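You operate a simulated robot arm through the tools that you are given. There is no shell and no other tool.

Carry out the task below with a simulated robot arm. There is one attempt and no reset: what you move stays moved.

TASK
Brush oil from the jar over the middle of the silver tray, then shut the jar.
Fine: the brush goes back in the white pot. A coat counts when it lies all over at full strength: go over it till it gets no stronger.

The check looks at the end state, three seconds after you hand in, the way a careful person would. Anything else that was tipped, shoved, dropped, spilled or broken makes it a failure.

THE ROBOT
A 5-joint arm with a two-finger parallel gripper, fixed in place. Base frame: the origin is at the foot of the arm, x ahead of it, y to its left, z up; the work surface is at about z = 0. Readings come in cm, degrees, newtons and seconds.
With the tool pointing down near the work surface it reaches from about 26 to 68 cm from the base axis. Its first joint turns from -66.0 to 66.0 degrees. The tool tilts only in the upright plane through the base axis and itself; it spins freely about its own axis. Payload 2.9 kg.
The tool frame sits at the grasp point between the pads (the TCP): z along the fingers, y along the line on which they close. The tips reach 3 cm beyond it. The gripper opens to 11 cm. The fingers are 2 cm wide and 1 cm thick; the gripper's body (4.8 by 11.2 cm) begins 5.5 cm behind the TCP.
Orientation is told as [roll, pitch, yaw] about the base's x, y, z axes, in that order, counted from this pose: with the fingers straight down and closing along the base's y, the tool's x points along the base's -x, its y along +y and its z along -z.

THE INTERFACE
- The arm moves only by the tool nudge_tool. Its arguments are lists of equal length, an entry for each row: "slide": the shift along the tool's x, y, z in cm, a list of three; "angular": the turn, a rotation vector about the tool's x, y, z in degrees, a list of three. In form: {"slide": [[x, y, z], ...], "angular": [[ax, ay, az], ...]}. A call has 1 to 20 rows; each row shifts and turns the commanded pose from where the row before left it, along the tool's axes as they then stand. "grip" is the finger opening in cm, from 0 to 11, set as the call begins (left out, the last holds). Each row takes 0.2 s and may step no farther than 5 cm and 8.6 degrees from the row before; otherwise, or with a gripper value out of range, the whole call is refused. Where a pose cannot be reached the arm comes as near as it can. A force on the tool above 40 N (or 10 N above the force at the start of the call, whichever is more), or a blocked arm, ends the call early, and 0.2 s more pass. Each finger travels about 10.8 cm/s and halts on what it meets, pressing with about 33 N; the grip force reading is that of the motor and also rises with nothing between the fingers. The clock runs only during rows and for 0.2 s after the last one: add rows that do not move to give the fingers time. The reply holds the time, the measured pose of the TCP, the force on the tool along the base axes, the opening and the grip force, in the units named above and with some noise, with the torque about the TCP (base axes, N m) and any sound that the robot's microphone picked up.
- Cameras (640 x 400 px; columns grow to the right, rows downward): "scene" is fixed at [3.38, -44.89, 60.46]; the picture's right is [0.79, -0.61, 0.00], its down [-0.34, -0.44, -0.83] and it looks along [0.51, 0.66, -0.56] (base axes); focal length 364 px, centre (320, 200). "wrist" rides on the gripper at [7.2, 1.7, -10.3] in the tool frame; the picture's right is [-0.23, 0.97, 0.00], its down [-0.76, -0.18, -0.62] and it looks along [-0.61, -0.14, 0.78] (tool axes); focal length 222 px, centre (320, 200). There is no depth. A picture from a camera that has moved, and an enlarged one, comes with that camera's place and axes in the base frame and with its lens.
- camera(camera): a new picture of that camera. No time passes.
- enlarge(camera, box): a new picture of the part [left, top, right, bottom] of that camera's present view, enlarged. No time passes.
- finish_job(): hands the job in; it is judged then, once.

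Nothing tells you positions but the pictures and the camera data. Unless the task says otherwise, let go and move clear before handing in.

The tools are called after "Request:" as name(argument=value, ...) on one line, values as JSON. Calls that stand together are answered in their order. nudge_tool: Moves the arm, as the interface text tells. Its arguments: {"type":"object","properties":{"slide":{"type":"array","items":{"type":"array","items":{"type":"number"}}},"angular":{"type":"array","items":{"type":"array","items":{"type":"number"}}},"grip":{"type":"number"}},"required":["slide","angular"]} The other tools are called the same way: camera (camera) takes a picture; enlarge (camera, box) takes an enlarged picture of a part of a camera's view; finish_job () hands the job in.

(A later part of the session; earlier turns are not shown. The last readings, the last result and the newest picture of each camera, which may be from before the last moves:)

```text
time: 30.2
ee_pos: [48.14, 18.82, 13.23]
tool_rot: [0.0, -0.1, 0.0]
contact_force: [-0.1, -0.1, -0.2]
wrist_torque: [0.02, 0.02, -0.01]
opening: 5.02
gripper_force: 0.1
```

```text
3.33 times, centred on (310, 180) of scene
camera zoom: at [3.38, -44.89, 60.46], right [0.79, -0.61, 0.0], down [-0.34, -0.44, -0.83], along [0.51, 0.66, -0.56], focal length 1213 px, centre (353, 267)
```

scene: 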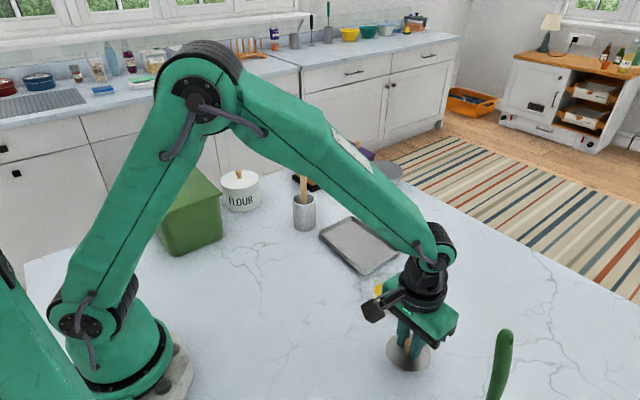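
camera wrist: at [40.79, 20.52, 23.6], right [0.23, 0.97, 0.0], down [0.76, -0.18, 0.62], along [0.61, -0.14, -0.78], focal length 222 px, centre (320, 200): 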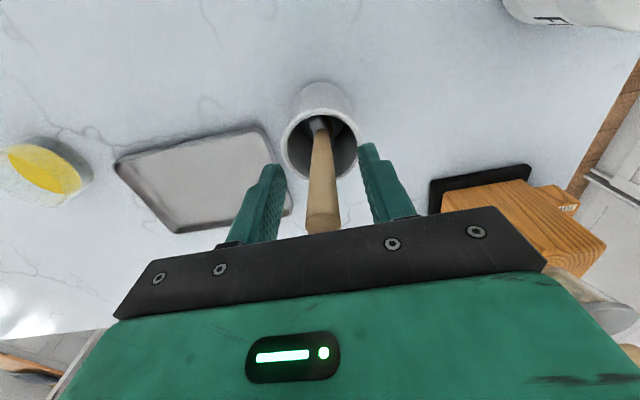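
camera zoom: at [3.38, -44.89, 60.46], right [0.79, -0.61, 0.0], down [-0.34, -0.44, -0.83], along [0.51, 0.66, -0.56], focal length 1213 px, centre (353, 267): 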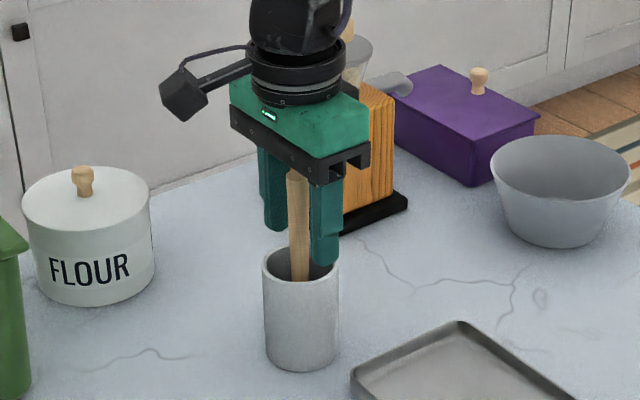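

The handle is between the pads and clear of the rim. Closing on it.

Request:
nudge_tool(slide=[[0, 0, 0], [0, 0, 0], [0, 0, 0], [0, 0, 0]], angular=[[0, 0, 0], [0, 0, 0], [0, 0, 0], [0, 0, 0]], grip=0.5)

Request:
camera(camera="wrist")

Request:
enlarge(camera="scene", box=[250, 120, 370, 240])

```text
time: 31.2
ee_pos: [48.15, 18.87, 13.18]
tool_rot: [0.1, 0.0, 0.0]
contact_force: [-0.5, -0.2, -0.6]
wrist_torque: [0.01, -0.01, 0.01]
opening: 1.53
gripper_force: 32.8
```

```text
taken
camera wrist: at [40.79, 20.53, 23.62], right [0.23, 0.97, 0.0], down [0.76, -0.18, 0.62], along [0.61, -0.14, -0.78], focal length 222 px, centre (320, 200)
```

wrist: 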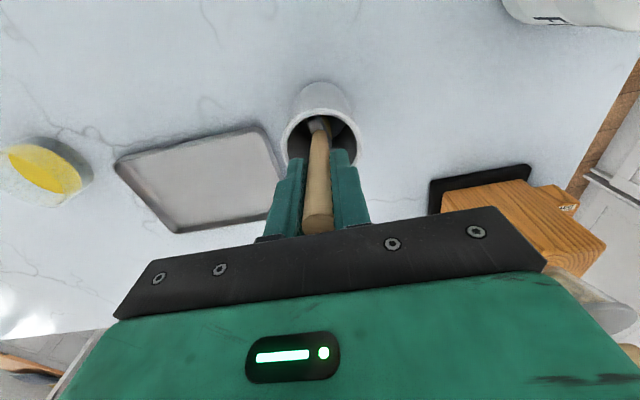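

```text
3.33 times, centred on (310, 180) of scene
camera zoom: at [3.38, -44.89, 60.46], right [0.79, -0.61, 0.0], down [-0.34, -0.44, -0.83], along [0.51, 0.66, -0.56], focal length 1213 px, centre (353, 267)
```

zoom: 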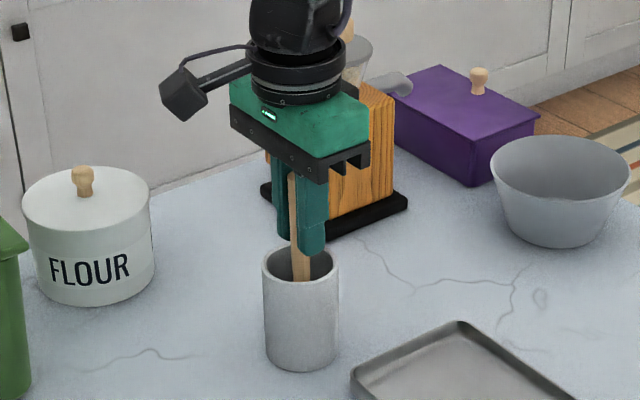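

The brush is gripped at 1.5 cm. Lifting it straight up slowly, watching the force.

Request:
nudge_tool(slide=[[0, 0, -1], [0, 0, -1.5], [0, 0, -1.5], [0, 0, 0]], angular=[[0, 0, 0], [0, 0, 0], [0, 0, 0], [0, 0, 0]])

Request:
enlarge(camera="scene", box=[250, 120, 370, 240])

```text
time: 32.2
ee_pos: [48.1, 18.89, 17.15]
tool_rot: [-0.1, 0.1, 0.1]
contact_force: [-0.3, -0.3, -0.9]
wrist_torque: [-0.03, 0.03, 0.06]
opening: 1.48
gripper_force: 33.0
```

```text
3.33 times, centred on (310, 180) of scene
camera zoom: at [3.38, -44.89, 60.46], right [0.79, -0.61, 0.0], down [-0.34, -0.44, -0.83], along [0.51, 0.66, -0.56], focal length 1213 px, centre (353, 267)
```

zoom: 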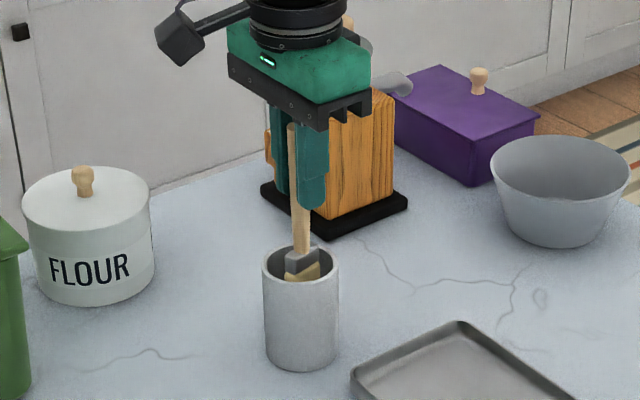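

The brush comes free smoothly, pot undisturbed. Lifting the rest of the way out.

Request:
nudge_tool(slide=[[0, 0, -2], [0, 0, -3], [0, 0, -3], [0, 0, -3], [0, 0, 0]], angular=[[0, 0, 0], [0, 0, 0], [0, 0, 0], [0, 0, 0], [0, 0, 0]])

Request:
enlarge(camera="scene", box=[250, 90, 390, 240])

Request:
camera(camera="wrist")

Request:
enlarge(camera="wrist", box=[240, 60, 400, 240])

```text
time: 33.4
ee_pos: [48.23, 19.04, 28.02]
tool_rot: [0.0, -0.1, -0.1]
contact_force: [-0.7, 1.0, 0.3]
wrist_torque: [-0.02, -0.01, 0.0]
opening: 1.54
gripper_force: 33.1
```

```text
2.67 times, centred on (320, 165) of scene
camera zoom: at [3.38, -44.89, 60.46], right [0.79, -0.61, 0.0], down [-0.34, -0.44, -0.83], along [0.51, 0.66, -0.56], focal length 970 px, centre (320, 293)
```

zoom: 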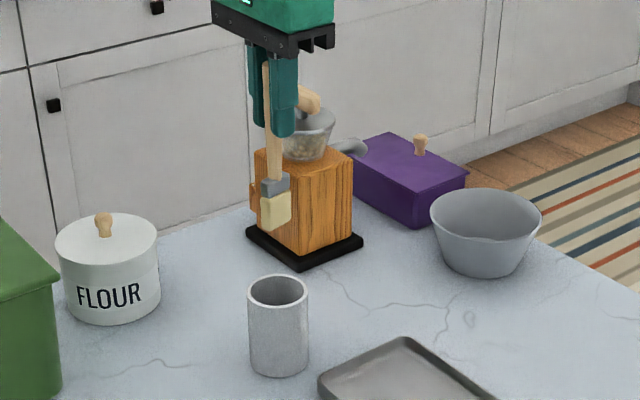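

```text
taken
camera wrist: at [40.89, 20.67, 38.54], right [0.23, 0.97, 0.0], down [0.76, -0.18, 0.62], along [0.61, -0.14, -0.78], focal length 222 px, centre (320, 200)
```

wrist: 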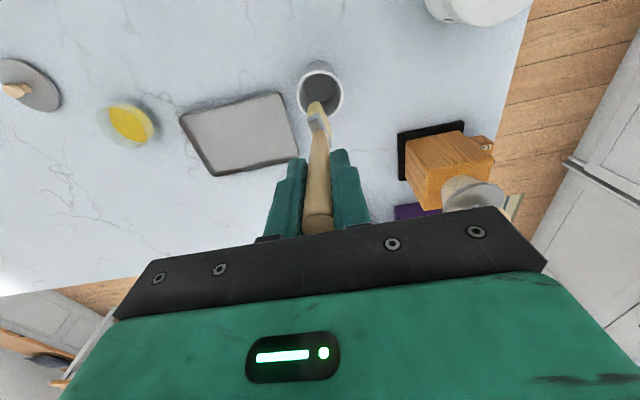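

```text
2.22 times, centred on (320, 150) of wrist
camera zoom: at [40.89, 20.67, 38.54], right [0.23, 0.97, 0.0], down [0.76, -0.18, 0.62], along [0.61, -0.14, -0.78], focal length 494 px, centre (320, 311)
```

zoom: 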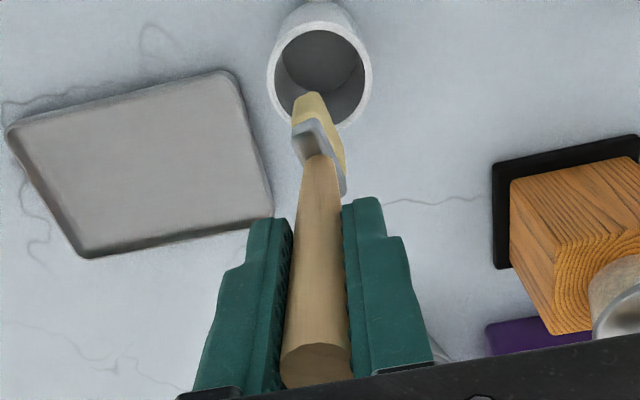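

The pastry brush is in hand, bristle tips about 12.7 cm below the TCP and offset about -0.7 cm in x. Next I carry it above the open jar and check the alignment.

Request:
nudge_tool(slide=[[0.155, -4.53, 0], [0.155, -4.53, 0], [0.155, -4.53, 0], [0.155, -4.53, 0], [0.155, -4.53, 0], [0.155, -4.53, 0], [0.155, -4.53, 0], [0, 0, 3.5], [0, 0, 3.5], [0, 0, 0]], angular=[[0, 0, 0], [0, 0, 0], [0, 0, 0], [0, 0, 0], [0, 0, 0], [0, 0, 0], [0, 0, 0], [0, 0, 0], [0, 0, 0], [0, 0, 0]])

Request:
camera(camera="wrist")

Request:
enlarge(camera="wrist", box=[240, 60, 400, 240])

Request:
enlarge(camera="scene", box=[330, 200, 450, 320])

```text
time: 35.6
ee_pos: [46.97, -12.8, 21.23]
tool_rot: [0.1, 0.0, -0.2]
contact_force: [0.3, 0.2, 0.1]
wrist_torque: [0.04, -0.02, 0.01]
opening: 1.53
gripper_force: 33.2
```

```text
taken
camera wrist: at [39.81, -11.09, 31.58], right [0.23, 0.97, 0.0], down [0.76, -0.18, 0.62], along [0.61, -0.14, -0.78], focal length 222 px, centre (320, 200)
```

wrist: 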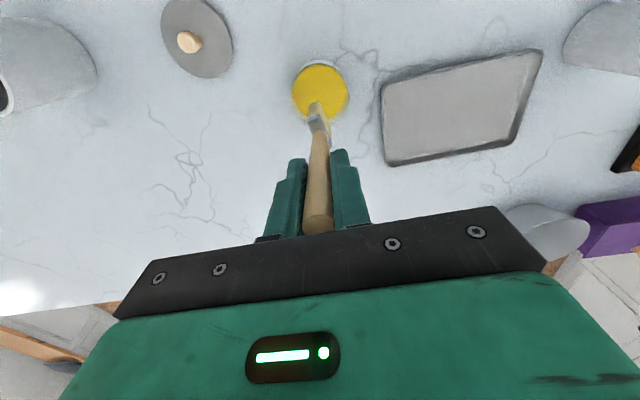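

```text
2.22 times, centred on (320, 150) of wrist
camera zoom: at [39.81, -11.09, 31.58], right [0.23, 0.97, 0.0], down [0.76, -0.18, 0.62], along [0.61, -0.14, -0.78], focal length 494 px, centre (320, 311)
```

zoom: 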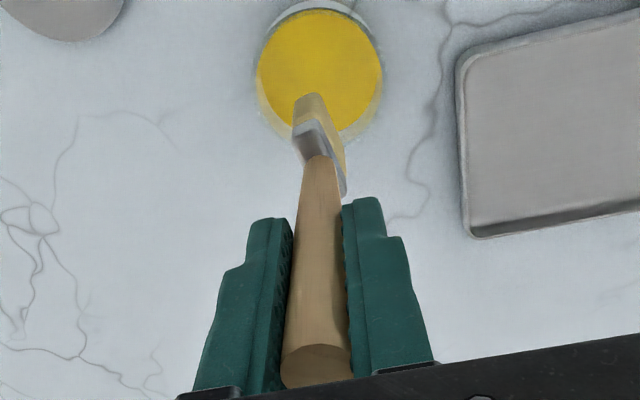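

```text
3.33 times, centred on (390, 260) of scene
camera zoom: at [3.38, -44.89, 60.46], right [0.79, -0.61, 0.0], down [-0.34, -0.44, -0.83], along [0.51, 0.66, -0.56], focal length 1213 px, centre (87, 0)
```

zoom: 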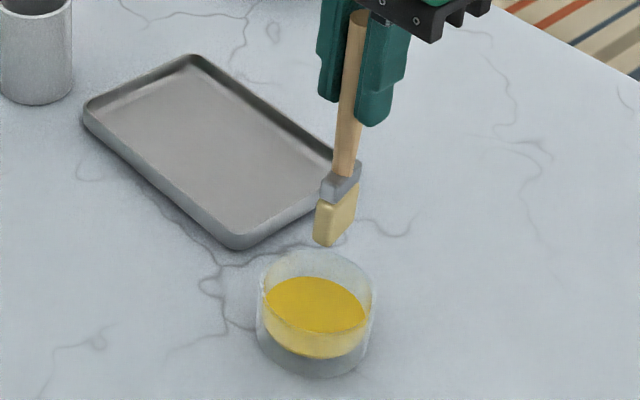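

The bristles line up over the jar. Lowering into it in stages.

Request:
nudge_tool(slide=[[-0.2, 0.1, 2], [0, 0, 2], [0, 0, 1.2], [0, 0, 0]], angular=[[0, 0, 0], [0, 0, 0], [0, 0, 0], [0, 0, 0]])

Request:
enlarge(camera="scene", box=[340, 230, 440, 330])

Request:
enlarge(camera="wrist", box=[240, 60, 400, 240])

```text
time: 36.6
ee_pos: [47.2, -12.61, 15.82]
tool_rot: [-0.1, 0.0, 0.0]
contact_force: [-0.2, 0.4, -1.1]
wrist_torque: [0.01, 0.02, -0.01]
opening: 1.53
gripper_force: 33.1
```

```text
4.00 times, centred on (390, 280) of scene
camera zoom: at [3.38, -44.89, 60.46], right [0.79, -0.61, 0.0], down [-0.34, -0.44, -0.83], along [0.51, 0.66, -0.56], focal length 1455 px, centre (40, -120)
```

zoom: 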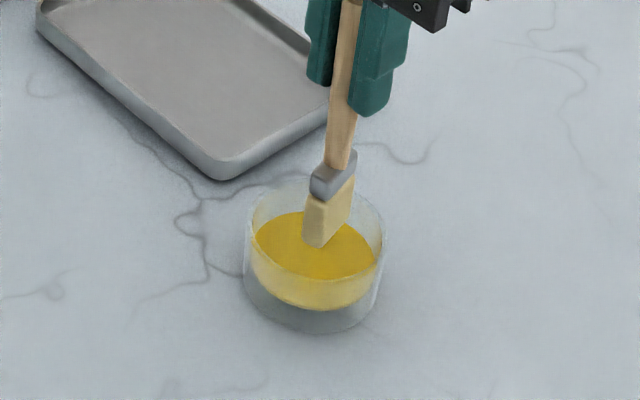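

```text
2.22 times, centred on (320, 150) of wrist
camera zoom: at [40.0, -10.99, 26.26], right [0.23, 0.97, 0.0], down [0.76, -0.18, 0.62], along [0.61, -0.14, -0.78], focal length 494 px, centre (320, 311)
```

zoom: 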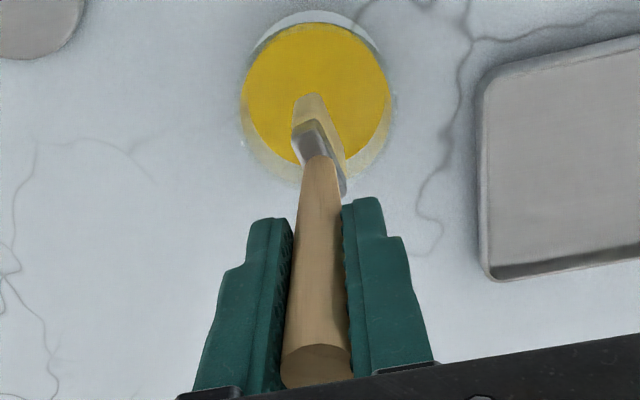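

The bristles are just above the oil surface, well inside the jar. Dipping about 1.5 cm further and holding there.

Request:
nudge_tool(slide=[[0, 0, 0.6], [0, 0, 0.5], [0, 0, 0.4], [0, 0, 0], [0, 0, 0]], angular=[[0, 0, 0], [0, 0, 0], [0, 0, 0], [0, 0, 0], [0, 0, 0]])

Request:
enlarge(camera="scene", box=[340, 230, 440, 330])

Request:
enlarge(camera="wrist", box=[240, 60, 400, 240])

```text
time: 37.8
ee_pos: [47.35, -12.6, 14.37]
tool_rot: [0.0, -0.1, 0.0]
contact_force: [-0.2, -0.3, 0.4]
wrist_torque: [0.0, -0.01, 0.02]
opening: 1.54
gripper_force: 33.1
```

```text
4.00 times, centred on (390, 280) of scene
camera zoom: at [3.38, -44.89, 60.46], right [0.79, -0.61, 0.0], down [-0.34, -0.44, -0.83], along [0.51, 0.66, -0.56], focal length 1455 px, centre (40, -120)
```

zoom: 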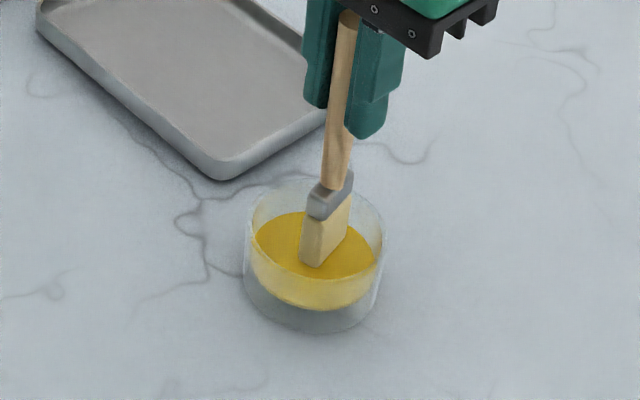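

```text
2.22 times, centred on (320, 150) of wrist
camera zoom: at [40.0, -10.98, 24.82], right [0.23, 0.97, 0.0], down [0.76, -0.18, 0.62], along [0.61, -0.14, -0.78], focal length 494 px, centre (320, 311)
```

zoom: 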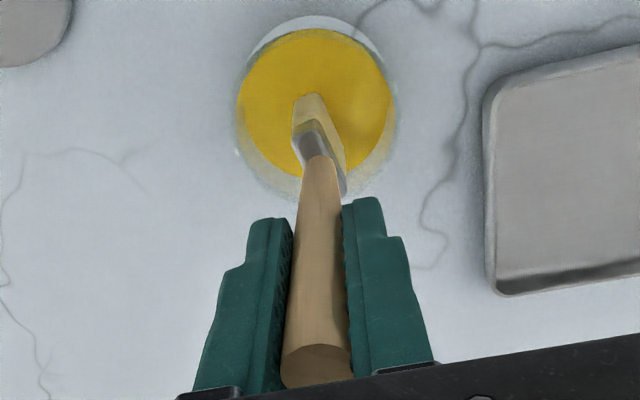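

The scene view doesn't clearly show the bristles submerged. I'll zoom in tighter before going deeper.

Request:
enlarge(camera="wrist", box=[280, 70, 360, 130])

Request:
enlarge(camera="scene", box=[370, 260, 420, 320])

```text
6.67 times, centred on (320, 100) of wrist
camera zoom: at [40.0, -10.98, 24.82], right [0.23, 0.97, 0.0], down [0.76, -0.18, 0.62], along [0.61, -0.14, -0.78], focal length 1481 px, centre (320, 867)
```

zoom: 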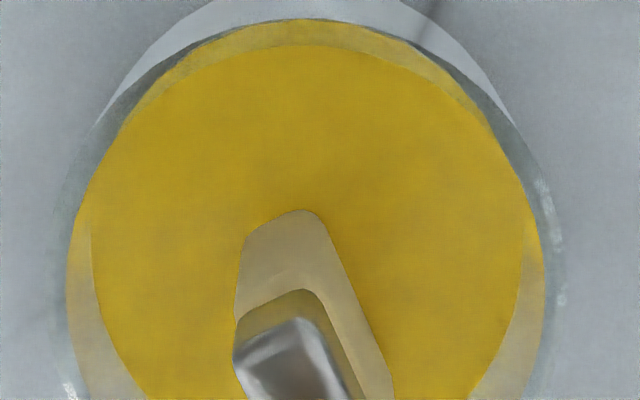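

```text
6.67 times, centred on (395, 290) of scene
camera zoom: at [3.38, -44.89, 60.46], right [0.79, -0.61, 0.0], down [-0.34, -0.44, -0.83], along [0.51, 0.66, -0.56], focal length 2425 px, centre (-180, -400)
```

zoom: 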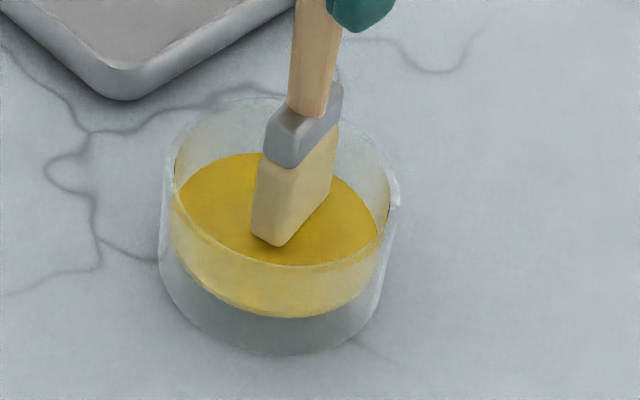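

The bristles seem to have barely touched the oil surface. Going a bit deeper in small steps, watching force.

Request:
nudge_tool(slide=[[0, 0, 0.3], [0, 0, 0.3], [0, 0, 0], [0, 0, 0]], angular=[[0, 0, 0], [0, 0, 0], [0, 0, 0], [0, 0, 0]])

Request:
enlarge(camera="scene", box=[370, 260, 420, 320])

```text
time: 38.8
ee_pos: [47.25, -12.6, 14.04]
tool_rot: [0.0, -0.1, -0.1]
contact_force: [-5.6, 0.4, 15.5]
wrist_torque: [0.16, 0.65, -0.01]
opening: 1.54
gripper_force: 32.8
```

```text
6.67 times, centred on (395, 290) of scene
camera zoom: at [3.37, -44.89, 60.47], right [0.79, -0.61, 0.0], down [-0.34, -0.44, -0.83], along [0.51, 0.66, -0.56], focal length 2425 px, centre (-180, -400)
```

zoom: 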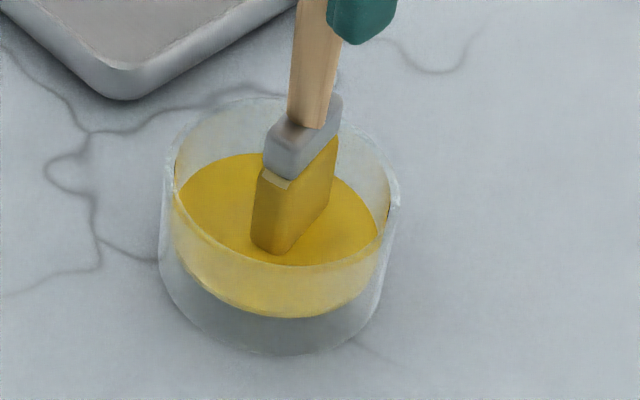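

The bristles have turned golden, so the brush has taken up oil. I'll lift out and move above the tray.

Request:
nudge_tool(slide=[[0, 0, 0], [0, 0, -1.5], [0, 0, -2.5], [0, 0, -3], [0, 0, 0]], angular=[[0, 0, 0], [0, 0, 0], [0, 0, 0], [0, 0, 0], [0, 0, 0]])

Request:
enlarge(camera="scene", box=[330, 200, 450, 320])

Request:
enlarge(camera="wrist", box=[240, 60, 400, 240])

```text
time: 40.0
ee_pos: [47.24, -12.56, 20.93]
tool_rot: [0.0, 0.0, 0.0]
contact_force: [-0.2, 0.7, 0.7]
wrist_torque: [0.02, -0.01, 0.02]
opening: 1.5
gripper_force: 32.7
```

```text
3.33 times, centred on (390, 260) of scene
camera zoom: at [3.38, -44.89, 60.46], right [0.79, -0.61, 0.0], down [-0.34, -0.44, -0.83], along [0.51, 0.66, -0.56], focal length 1213 px, centre (87, 0)
```

zoom: 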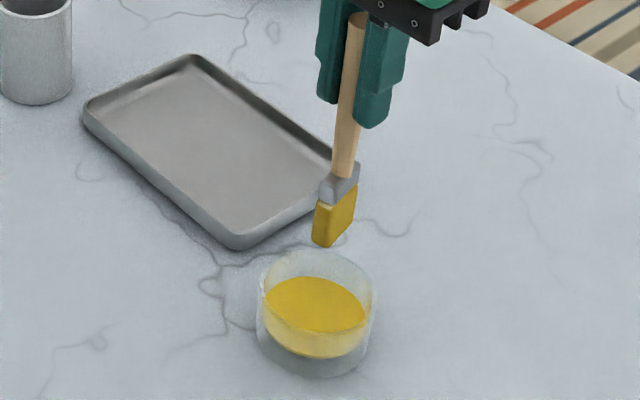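

```text
2.22 times, centred on (320, 150) of wrist
camera zoom: at [39.99, -10.91, 31.26], right [0.23, 0.97, 0.0], down [0.76, -0.18, 0.62], along [0.61, -0.14, -0.78], focal length 494 px, centre (320, 311)
```

zoom: 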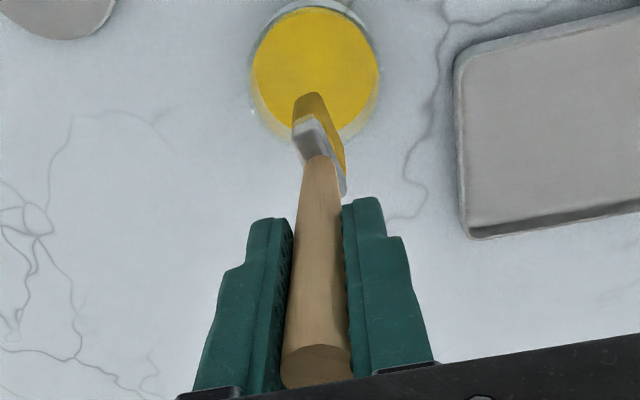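

The brush is loaded and nothing dripped. Moving over the tray's middle area and lowering to just above its floor.

Request:
nudge_tool(slide=[[-1.33, 4.2, 0], [-1.33, 4.2, 0], [-1.33, 4.2, 0], [0, 0, 3], [0, 0, 2.2], [0, 0, 0]], angular=[[0, 0, 0], [0, 0, 0], [0, 0, 0], [0, 0, 0], [0, 0, 0], [0, 0, 0]])

Request:
enlarge(camera="scene", box=[300, 190, 440, 310])

Request:
camera(camera="wrist")

```text
time: 41.4
ee_pos: [51.35, -0.12, 15.55]
tool_rot: [0.0, 0.0, 0.1]
contact_force: [-0.1, 0.0, -0.6]
wrist_torque: [0.01, -0.03, 0.01]
opening: 1.53
gripper_force: 33.0
```

```text
3.33 times, centred on (370, 250) of scene
camera zoom: at [3.38, -44.89, 60.46], right [0.79, -0.61, 0.0], down [-0.34, -0.44, -0.83], along [0.51, 0.66, -0.56], focal length 1213 px, centre (153, 33)
```

zoom: 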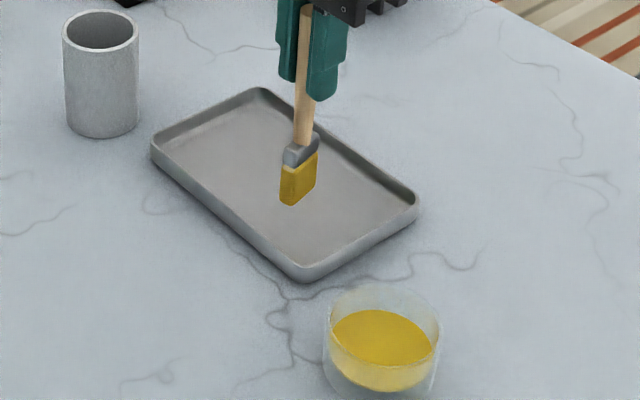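

```text
taken
camera wrist: at [44.03, 1.63, 25.98], right [0.23, 0.97, 0.0], down [0.76, -0.18, 0.62], along [0.61, -0.14, -0.78], focal length 222 px, centre (320, 200)
```

wrist: 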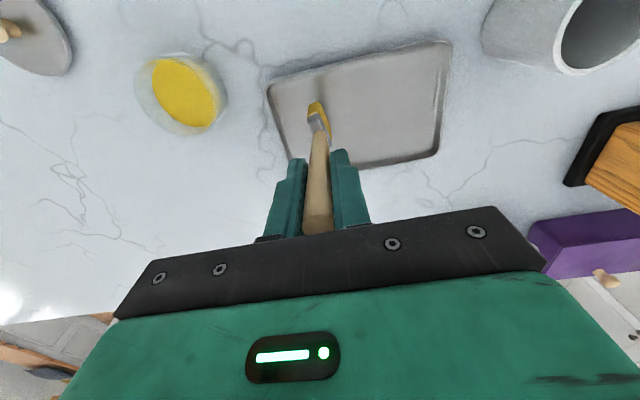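

The brush hangs about 2.5 cm over the tray floor near (51.3, -0.1). Lowering to touch.

Request:
nudge_tool(slide=[[0, 0, 1], [0, 0, 0.7], [0, 0, 0]], angular=[[0, 0, 0], [0, 0, 0], [0, 0, 0]])

Request:
nudge_tool(slide=[[0, 0, 0.3], [0, 0, 0]], angular=[[0, 0, 0], [0, 0, 0]])

```text
time: 42.2
ee_pos: [51.28, -0.07, 13.88]
tool_rot: [-0.1, 0.0, -0.1]
contact_force: [0.1, -0.1, -0.6]
wrist_torque: [0.01, 0.0, 0.02]
opening: 1.51
gripper_force: 33.0
```

```text
time: 42.8
ee_pos: [51.24, -0.01, 13.59]
tool_rot: [-0.1, -0.1, -0.1]
contact_force: [0.1, 0.6, 0.4]
wrist_torque: [-0.01, -0.02, 0.03]
opening: 1.52
gripper_force: 33.1
```

Request:
nudge_tool(slide=[[0, 0, 0.2], [0, 0, 0]], angular=[[0, 0, 0], [0, 0, 0]])

Request:
enlarge(camera="scene", box=[330, 210, 410, 280])

```text
time: 43.4
ee_pos: [51.3, -0.17, 13.34]
tool_rot: [-0.1, 0.0, 0.0]
contact_force: [-0.9, -0.4, -0.3]
wrist_torque: [0.02, 0.03, 0.01]
opening: 1.53
gripper_force: 33.2
```

```text
5.71 times, centred on (370, 245) of scene
camera zoom: at [3.38, -44.89, 60.46], right [0.79, -0.61, 0.0], down [-0.34, -0.44, -0.83], along [0.51, 0.66, -0.56], focal length 2079 px, centre (34, -57)
```

zoom: 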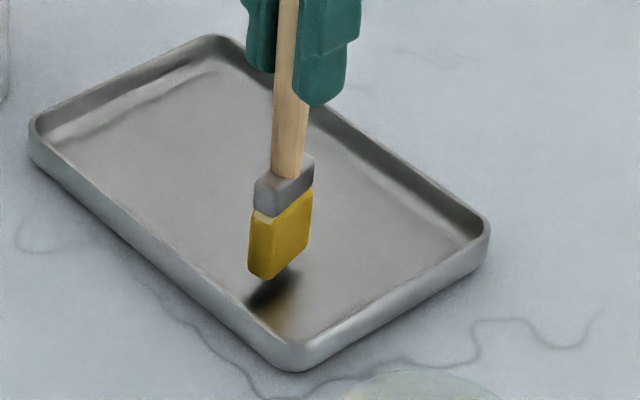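

Very close but not touching yet; another small step down.

Request:
nudge_tool(slide=[[0, 0, 0.2], [0, 0, 0]], angular=[[0, 0, 0], [0, 0, 0]])

Request:
nudge_tool(slide=[[0, 0, 0.15], [0, 0, 0]], angular=[[0, 0, 0], [0, 0, 0]])

```text
time: 44.0
ee_pos: [51.19, -0.09, 13.15]
tool_rot: [0.0, 0.0, 0.0]
contact_force: [0.0, 0.2, -1.0]
wrist_torque: [-0.02, 0.02, -0.01]
opening: 1.53
gripper_force: 32.9
```

```text
time: 44.6
ee_pos: [51.24, -0.08, 13.14]
tool_rot: [-0.1, 0.0, 0.1]
contact_force: [0.0, 0.4, 0.3]
wrist_torque: [-0.01, 0.0, 0.0]
opening: 1.54
gripper_force: 33.0
```

Request:
nudge_tool(slide=[[0, 0, 0.15], [0, 0, 0]], angular=[[0, 0, 0], [0, 0, 0]])

Request:
enlarge(camera="scene", box=[330, 210, 410, 280])

```text
time: 45.2
ee_pos: [51.3, 0.0, 12.77]
tool_rot: [-0.1, 0.1, 0.0]
contact_force: [-0.4, -0.3, -0.2]
wrist_torque: [0.0, 0.02, 0.0]
opening: 1.5
gripper_force: 32.9
```

```text
5.71 times, centred on (370, 245) of scene
camera zoom: at [3.38, -44.89, 60.46], right [0.79, -0.61, 0.0], down [-0.34, -0.44, -0.83], along [0.51, 0.66, -0.56], focal length 2079 px, centre (34, -57)
```

zoom: 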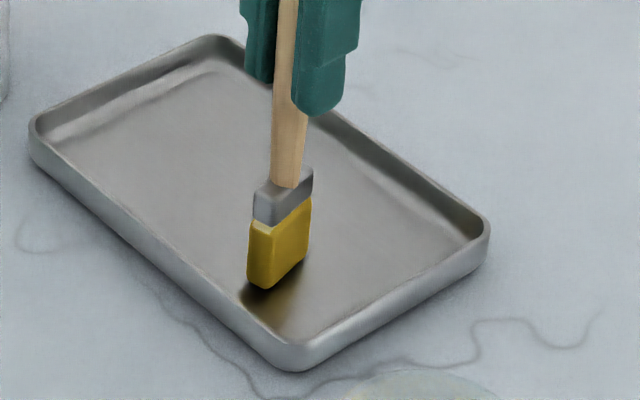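

Still no contact force; continuing in tiny steps.

Request:
nudge_tool(slide=[[0, 0, 0.15], [0, 0, 0]], angular=[[0, 0, 0], [0, 0, 0]])

Request:
nudge_tool(slide=[[0, 0, 0.15], [0, 0, 0]], angular=[[0, 0, 0], [0, 0, 0]])

Request:
enlarge(camera="scene", box=[330, 210, 410, 280])

```text
time: 45.8
ee_pos: [51.21, -0.14, 12.7]
tool_rot: [0.0, -0.1, 0.0]
contact_force: [-1.8, 1.1, 7.2]
wrist_torque: [0.07, 0.15, 0.0]
opening: 1.54
gripper_force: 33.2
```

```text
time: 46.4
ee_pos: [51.32, -0.16, 12.71]
tool_rot: [0.0, -0.2, 0.0]
contact_force: [-6.1, 0.5, 24.3]
wrist_torque: [0.13, 0.62, 0.03]
opening: 1.52
gripper_force: 33.5
```

```text
5.71 times, centred on (370, 245) of scene
camera zoom: at [3.36, -44.89, 60.46], right [0.79, -0.61, 0.0], down [-0.34, -0.44, -0.83], along [0.51, 0.66, -0.56], focal length 2079 px, centre (34, -57)
```

zoom: 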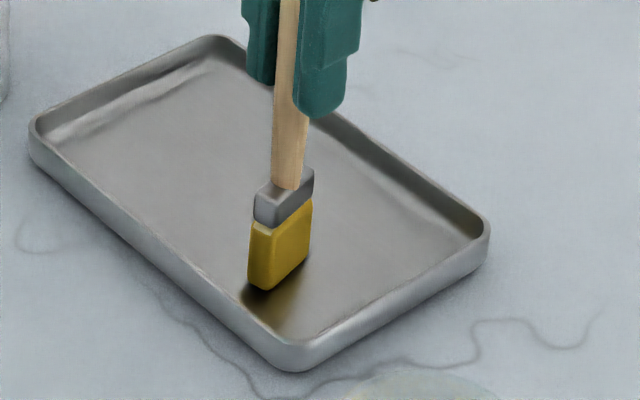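

Contact found at TCP z ≈ 12.7 (24 N is more than I want). Easing to a light touch and making a short trial stroke along y.

Request:
nudge_tool(slide=[[0, 0, -0.18], [0, 0.5, 0], [0, 0.5, 0], [0, 0.5, 0], [0, 0.5, 0], [0, 0, 0]], angular=[[0, 0, 0], [0, 0, 0], [0, 0, 0], [0, 0, 0], [0, 0, 0], [0, 0, 0]])

Request:
enlarge(camera="scene", box=[330, 210, 410, 280])

Request:
camera(camera="wrist")

```text
time: 47.8
ee_pos: [51.25, 2.0, 12.75]
tool_rot: [0.0, 0.2, 0.0]
contact_force: [-0.8, -1.7, 4.1]
wrist_torque: [-0.15, 0.04, 0.01]
opening: 1.52
gripper_force: 32.6
```

```text
5.71 times, centred on (370, 245) of scene
camera zoom: at [3.38, -44.89, 60.46], right [0.79, -0.61, 0.0], down [-0.34, -0.44, -0.83], along [0.51, 0.66, -0.56], focal length 2079 px, centre (34, -57)
```

zoom: 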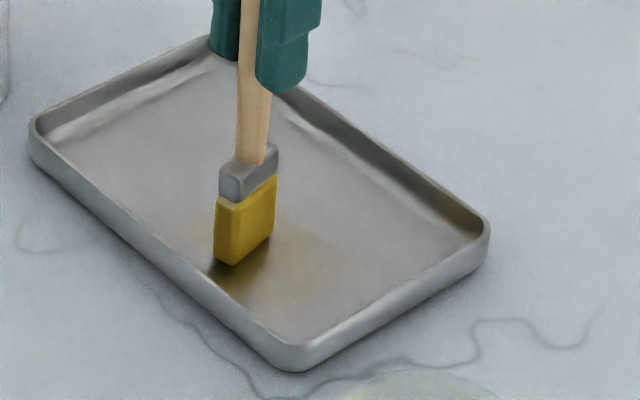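

```text
taken
camera wrist: at [44.0, 3.61, 23.18], right [0.23, 0.97, 0.0], down [0.76, -0.18, 0.62], along [0.61, -0.14, -0.78], focal length 222 px, centre (320, 200)
```

wrist: 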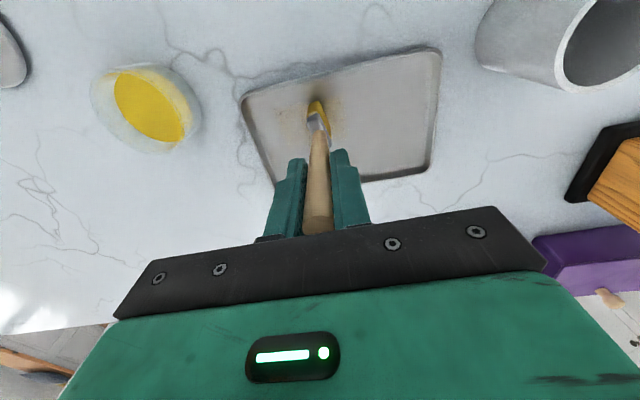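

Oil is coming off as a faint golden film and the tray hasn't moved. I'll keep stroking in lanes along y at this light pressure.

Request:
nudge_tool(slide=[[0, 1, 0], [0, 1, 0], [0, 1, 0], [0, 1, 0], [0, 1, 0], [0, 1, 0], [0, 1, 0], [-1, 0, 0], [-0.75, 0, 0], [0, -1, 0], [0, -1, 0], [0, -1, 0], [0, -1, 0], [0, -1, 0], [0, -1, 0], [0, -1, 0], [0, -1, 0], [0, -1, 0], [0, -1, 0]], angular=[[0, 0, 0], [0, 0, 0], [0, 0, 0], [0, 0, 0], [0, 0, 0], [0, 0, 0], [0, 0, 0], [0, 0, 0], [0, 0, 0], [0, 0, 0], [0, 0, 0], [0, 0, 0], [0, 0, 0], [0, 0, 0], [0, 0, 0], [0, 0, 0], [0, 0, 0], [0, 0, 0], [0, 0, 0]])

Request:
enlarge(camera="scene", box=[310, 200, 410, 280])

Request:
enlarge(camera="wrist", box=[200, 20, 460, 190])

```text
time: 51.8
ee_pos: [53.13, -1.05, 12.86]
tool_rot: [0.0, -0.1, 0.0]
contact_force: [-0.2, -0.4, 0.1]
wrist_torque: [0.02, -0.01, 0.0]
opening: 1.52
gripper_force: 32.6
```

```text
5.00 times, centred on (360, 240) of scene
camera zoom: at [3.38, -44.89, 60.46], right [0.79, -0.61, 0.0], down [-0.34, -0.44, -0.83], along [0.51, 0.66, -0.56], focal length 1819 px, centre (120, 0)
```

zoom: 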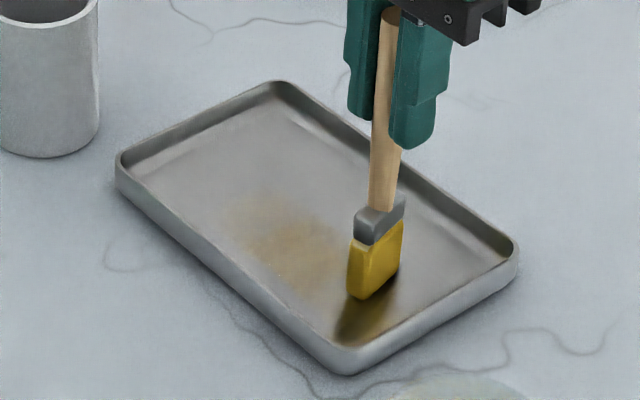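

```text
2.35 times, centred on (330, 105) of wrist
camera zoom: at [45.73, 0.58, 23.22], right [0.23, 0.97, 0.0], down [0.76, -0.18, 0.62], along [0.61, -0.14, -0.78], focal length 523 px, centre (296, 424)
```

zoom: 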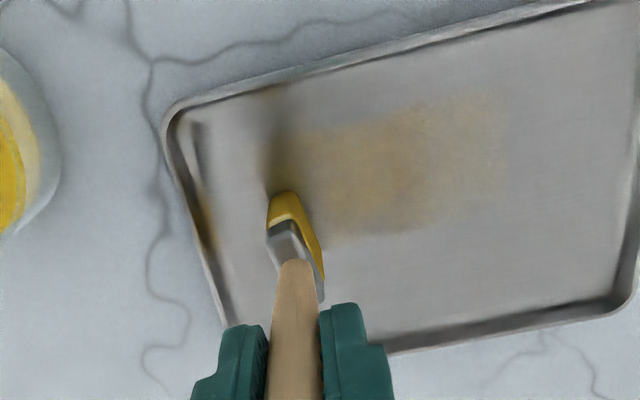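

A faint film now covers part of the middle, but contact was lost on the last lane (0 N). I'll lower a touch and repeat.

Request:
nudge_tool(slide=[[0, 1, 0.12], [0, 0, 0]], angular=[[0, 0, 0], [0, 0, 0]])

Request:
nudge_tool(slide=[[0, 0, 0.08], [0, 0, 0]], angular=[[0, 0, 0], [0, 0, 0]])

```text
time: 52.4
ee_pos: [53.07, -0.1, 12.79]
tool_rot: [0.0, 0.0, 0.0]
contact_force: [0.4, -2.0, 6.4]
wrist_torque: [-0.31, -0.08, -0.05]
opening: 1.54
gripper_force: 33.0
```

```text
time: 53.0
ee_pos: [52.99, 0.07, 12.75]
tool_rot: [0.0, -0.2, 0.0]
contact_force: [-1.9, -3.3, 17.2]
wrist_torque: [-0.42, 0.18, -0.01]
opening: 1.54
gripper_force: 33.2
```

Good contact now. Stroking this lane toward +y and back with slight lane overlap.

Request:
nudge_tool(slide=[[0, 0.8, -0.05], [0, 0.8, 0], [0, 0.8, 0], [0, 0.8, 0], [0, 0.8, 0], [0, 0.8, 0], [0, 0.8, 0], [0, 0.8, 0], [0, 0.8, 0], [0, 0.8, 0], [0, 0.8, 0]], angular=[[0, 0, 0], [0, 0, 0], [0, 0, 0], [0, 0, 0], [0, 0, 0], [0, 0, 0], [0, 0, 0], [0, 0, 0], [0, 0, 0], [0, 0, 0], [0, 0, 0]])

Request:
enlarge(camera="scene", box=[310, 200, 410, 280])

Request:
enlarge(camera="wrist", box=[150, 20, 410, 190])

```text
time: 55.4
ee_pos: [52.89, 8.64, 12.61]
tool_rot: [0.0, -0.2, 0.0]
contact_force: [-0.5, -7.8, 20.8]
wrist_torque: [-0.86, -0.07, -0.04]
opening: 1.53
gripper_force: 32.6
```

```text
5.00 times, centred on (360, 240) of scene
camera zoom: at [3.36, -44.89, 60.46], right [0.79, -0.61, 0.0], down [-0.34, -0.44, -0.83], along [0.51, 0.66, -0.56], focal length 1819 px, centre (120, 0)
```

zoom: 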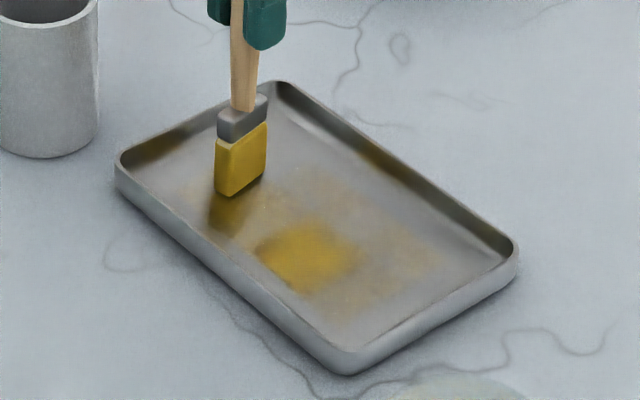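

```text
2.35 times, centred on (280, 105) of wrist
camera zoom: at [45.7, 10.4, 23.11], right [0.23, 0.97, 0.0], down [0.76, -0.18, 0.62], along [0.61, -0.14, -0.78], focal length 523 px, centre (414, 424)
```

zoom: 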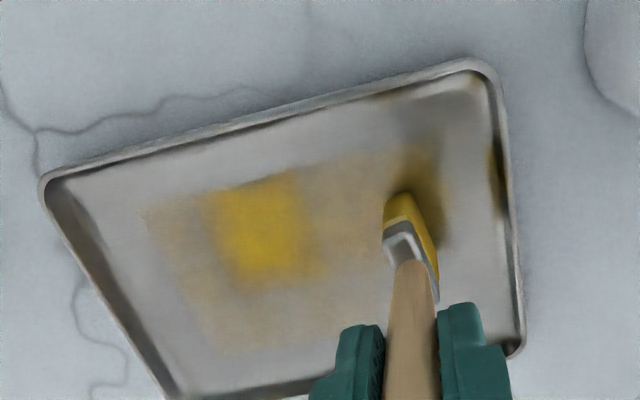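

The coat builds with each pass; the strongest patch is yellow where strokes overlapped. Tray is unmoved. Easing the pressure slightly and doing the next lane back.

Request:
nudge_tool(slide=[[-0.9, 0, -0.08], [-0.8, 0, 0], [0, -0.8, 0], [0, -0.8, 0], [0, -0.8, 0], [0, -0.8, 0], [0, -0.8, 0], [0, -0.8, 0], [0, -0.8, 0], [0, -0.8, 0], [0, -0.8, 0], [0, -0.8, 0], [0, -0.8, 0]], angular=[[0, 0, 0], [0, 0, 0], [0, 0, 0], [0, 0, 0], [0, 0, 0], [0, 0, 0], [0, 0, 0], [0, 0, 0], [0, 0, 0], [0, 0, 0], [0, 0, 0], [0, 0, 0], [0, 0, 0]])

Request:
enlarge(camera="scene", box=[310, 200, 410, 280])

Request:
enlarge(camera="wrist", box=[200, 20, 460, 190])

```text
time: 58.2
ee_pos: [54.68, -0.1, 12.7]
tool_rot: [-0.1, 0.0, 0.0]
contact_force: [0.2, 0.1, 0.0]
wrist_torque: [-0.02, 0.01, 0.0]
opening: 1.53
gripper_force: 33.2
```

```text
5.00 times, centred on (360, 240) of scene
camera zoom: at [3.38, -44.89, 60.46], right [0.79, -0.61, 0.0], down [-0.34, -0.44, -0.83], along [0.51, 0.66, -0.56], focal length 1819 px, centre (120, 0)
```

zoom: 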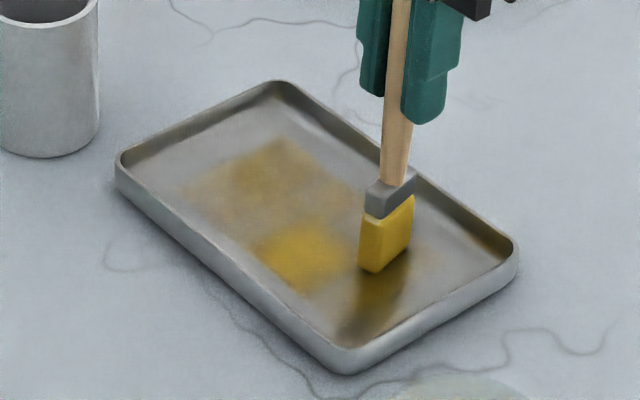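

```text
2.35 times, centred on (330, 105) of wrist
camera zoom: at [47.5, 1.59, 23.13], right [0.23, 0.97, 0.0], down [0.76, -0.18, 0.62], along [0.61, -0.14, -0.78], focal length 523 px, centre (296, 424)
```

zoom: 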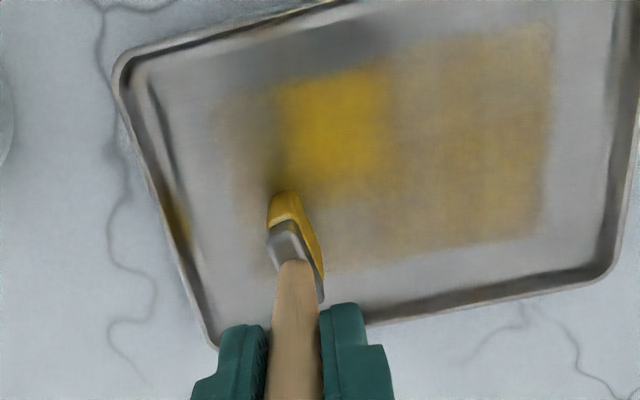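

The film covers about x 50–57.5, y -2–10 but is still weak except for one patch; contact is lost towards low y because the arm rides about 0.1 cm higher there. I'll add a slight slope to the strokes and continue.

Request:
nudge_tool(slide=[[0, -0.6, 0.08], [0, 0, 0.05], [0, 0, 0]], angular=[[0, 0, 0], [0, 0, 0], [0, 0, 0]])

```text
time: 59.0
ee_pos: [54.8, -0.58, 12.76]
tool_rot: [0.0, -0.3, 0.0]
contact_force: [0.9, 1.9, 9.7]
wrist_torque: [0.29, -0.19, 0.01]
opening: 1.55
gripper_force: 32.6
```

Request:
nudge_tool(slide=[[0, 0.6, 0], [0, 0.6, -0.008], [0, 0.6, -0.008], [0, 0.6, -0.008], [0, 0.6, -0.008], [0, 0.6, -0.008], [0, 0.6, -0.008], [0, 0.6, -0.008], [0, 0.6, -0.008], [0, 0.6, -0.008], [0, 0.6, -0.008], [0, 0.6, -0.008], [0, 0.6, -0.008], [0, 0.6, -0.008], [0, 0.6, -0.008], [0, 0.6, -0.008]], angular=[[0, 0, 0], [0, 0, 0], [0, 0, 0], [0, 0, 0], [0, 0, 0], [0, 0, 0], [0, 0, 0], [0, 0, 0], [0, 0, 0], [0, 0, 0], [0, 0, 0], [0, 0, 0], [0, 0, 0], [0, 0, 0], [0, 0, 0], [0, 0, 0]])

Request:
enlarge(camera="scene", box=[310, 200, 410, 280])

Request:
enlarge(camera="wrist", box=[150, 20, 410, 190])

```text
time: 62.4
ee_pos: [54.78, 8.9, 12.77]
tool_rot: [0.0, 0.0, 0.1]
contact_force: [-0.4, -1.8, 2.3]
wrist_torque: [-0.1, -0.04, -0.02]
opening: 1.52
gripper_force: 32.8
```

```text
5.00 times, centred on (360, 240) of scene
camera zoom: at [3.38, -44.89, 60.46], right [0.79, -0.61, 0.0], down [-0.34, -0.44, -0.83], along [0.51, 0.66, -0.56], focal length 1819 px, centre (120, 0)
```

zoom: 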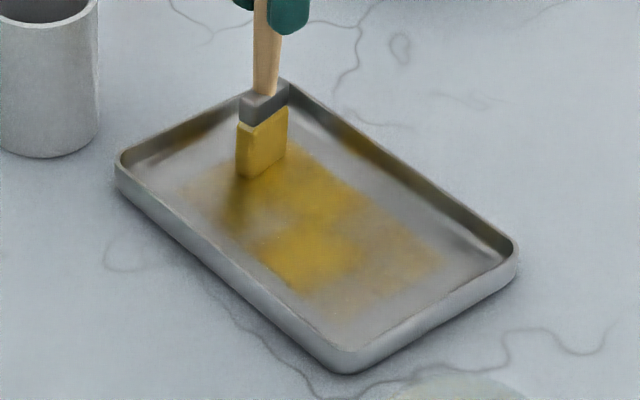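

```text
2.35 times, centred on (280, 105) of wrist
camera zoom: at [47.47, 10.64, 23.1], right [0.23, 0.97, 0.0], down [0.76, -0.18, 0.62], along [0.61, -0.14, -0.78], focal length 523 px, centre (414, 424)
```

zoom: 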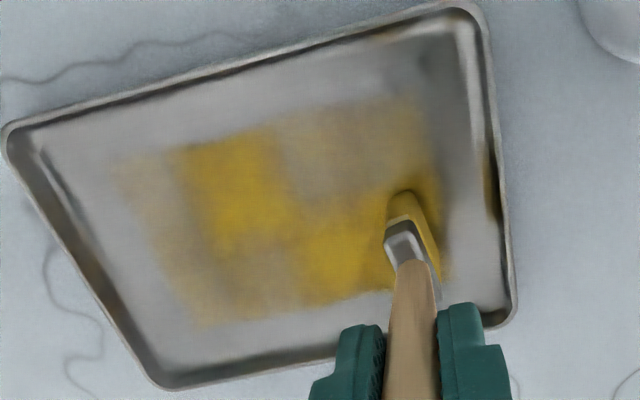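

The coat pattern is clear now and still uneven; the bristles are turning paler, so I'll re-dip after this lane. Doing the x ≈ 56 lane back toward -y.

Request:
nudge_tool(slide=[[-0.7, 0.5, 0.04], [-0.7, 0, 0.03], [0, -0.7, 0.008], [0, -0.7, 0.008], [0, -0.7, 0.008], [0, -0.7, 0.008], [0, -0.7, 0.008], [0, -0.7, 0.008], [0, -0.7, 0.008], [0, -0.7, 0.008], [0, -0.7, 0.008], [0, -0.7, 0.008], [0, -0.7, 0.008], [0, -0.7, 0.008], [0, -0.7, 0.008], [0, -0.7, 0.008], [0, -0.7, 0.008], [0, -0.5, 0.008]], angular=[[0, 0, 0], [0, 0, 0], [0, 0, 0], [0, 0, 0], [0, 0, 0], [0, 0, 0], [0, 0, 0], [0, 0, 0], [0, 0, 0], [0, 0, 0], [0, 0, 0], [0, 0, 0], [0, 0, 0], [0, 0, 0], [0, 0, 0], [0, 0, 0], [0, 0, 0], [0, 0, 0]])

Request:
enlarge(camera="scene", box=[310, 200, 410, 280])

Request:
enlarge(camera="wrist", box=[200, 0, 460, 170])

```text
time: 66.2
ee_pos: [56.24, -1.62, 12.61]
tool_rot: [0.0, -0.2, 0.1]
contact_force: [1.6, 9.2, 22.1]
wrist_torque: [0.99, -0.18, 0.02]
opening: 1.55
gripper_force: 33.1
```

```text
5.00 times, centred on (360, 240) of scene
camera zoom: at [3.36, -44.89, 60.46], right [0.79, -0.61, 0.0], down [-0.34, -0.44, -0.83], along [0.51, 0.66, -0.56], focal length 1819 px, centre (120, 0)
```

zoom: 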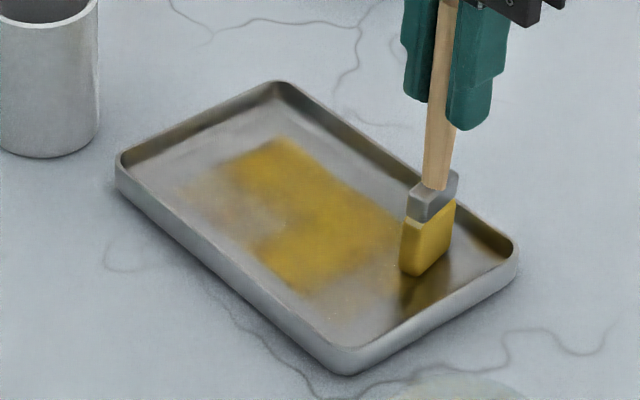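

```text
2.35 times, centred on (330, 85) of wrist
camera zoom: at [48.86, 0.13, 23.02], right [0.23, 0.97, 0.0], down [0.76, -0.18, 0.63], along [0.61, -0.14, -0.78], focal length 523 px, centre (296, 471)
```

zoom: 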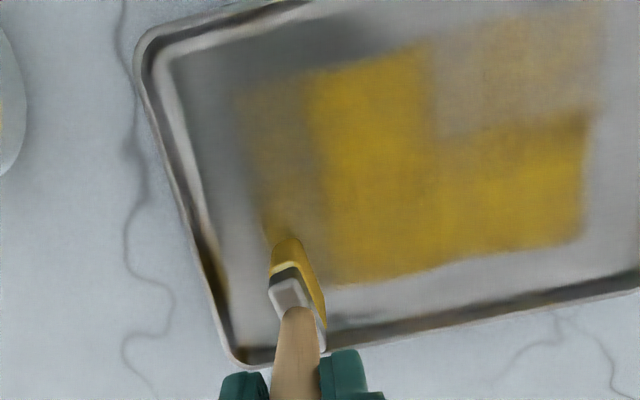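

Now the target zone shows clearly: about x 49.6–57.4, y -2–10. Its weak parts are the strip at y < 1 and the near row (x < 53.5, y > 4). Brushing the low-y strip now with slightly less pressure.

Request:
nudge_tool(slide=[[0.6, 0.2, -0.07], [0.6, 0, 0], [0.6, 0, 0], [0.6, 0, 0], [0.6, 0, 0], [0.6, 0, 0], [0.6, 0, 0], [0.6, 0, 0], [0.6, 0, 0], [0, 0.6, 0], [0, 0.6, 0], [-0.6, 0, 0], [-0.6, 0, 0], [-0.6, 0, 0], [-0.6, 0, 0], [-0.6, 0, 0], [-0.6, 0, 0], [-0.6, 0, 0], [-0.6, 0, 0]], angular=[[0, 0, 0], [0, 0, 0], [0, 0, 0], [0, 0, 0], [0, 0, 0], [0, 0, 0], [0, 0, 0], [0, 0, 0], [0, 0, 0], [0, 0, 0], [0, 0, 0], [0, 0, 0], [0, 0, 0], [0, 0, 0], [0, 0, 0], [0, 0, 0], [0, 0, 0], [0, 0, 0], [0, 0, 0]])

Request:
enlarge(camera="scene", box=[310, 200, 410, 280])

Request:
enlarge(camera="wrist", box=[200, 0, 460, 170])

```text
time: 70.2
ee_pos: [55.52, -0.16, 12.67]
tool_rot: [0.0, -0.1, 0.0]
contact_force: [-5.2, 0.1, 13.1]
wrist_torque: [0.1, 0.5, 0.04]
opening: 1.55
gripper_force: 32.9
```

```text
5.00 times, centred on (360, 240) of scene
camera zoom: at [3.37, -44.89, 60.46], right [0.79, -0.61, 0.0], down [-0.34, -0.44, -0.83], along [0.51, 0.66, -0.56], focal length 1819 px, centre (120, 0)
```

zoom: 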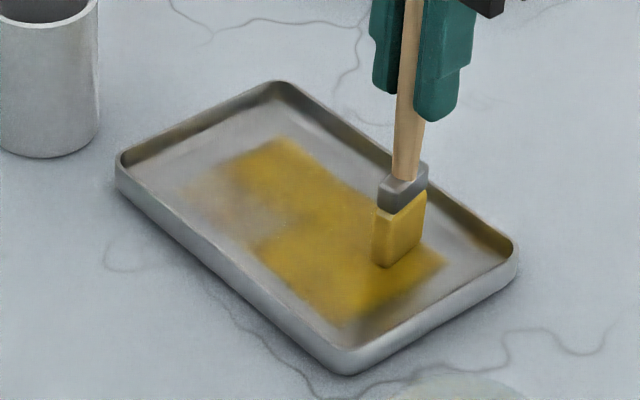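

```text
2.35 times, centred on (330, 85) of wrist
camera zoom: at [48.24, 1.51, 23.01], right [0.23, 0.97, 0.0], down [0.76, -0.18, 0.62], along [0.61, -0.14, -0.78], focal length 523 px, centre (296, 471)
```

zoom: 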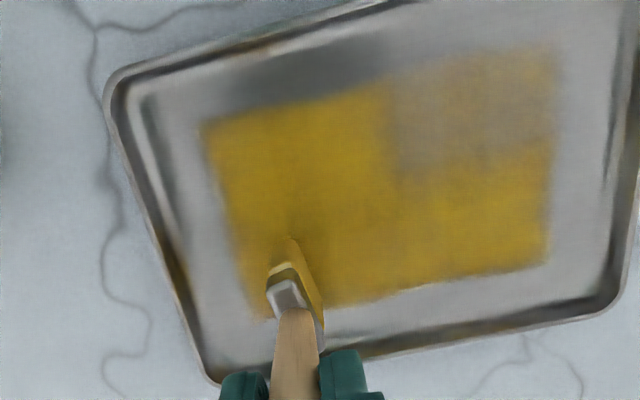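

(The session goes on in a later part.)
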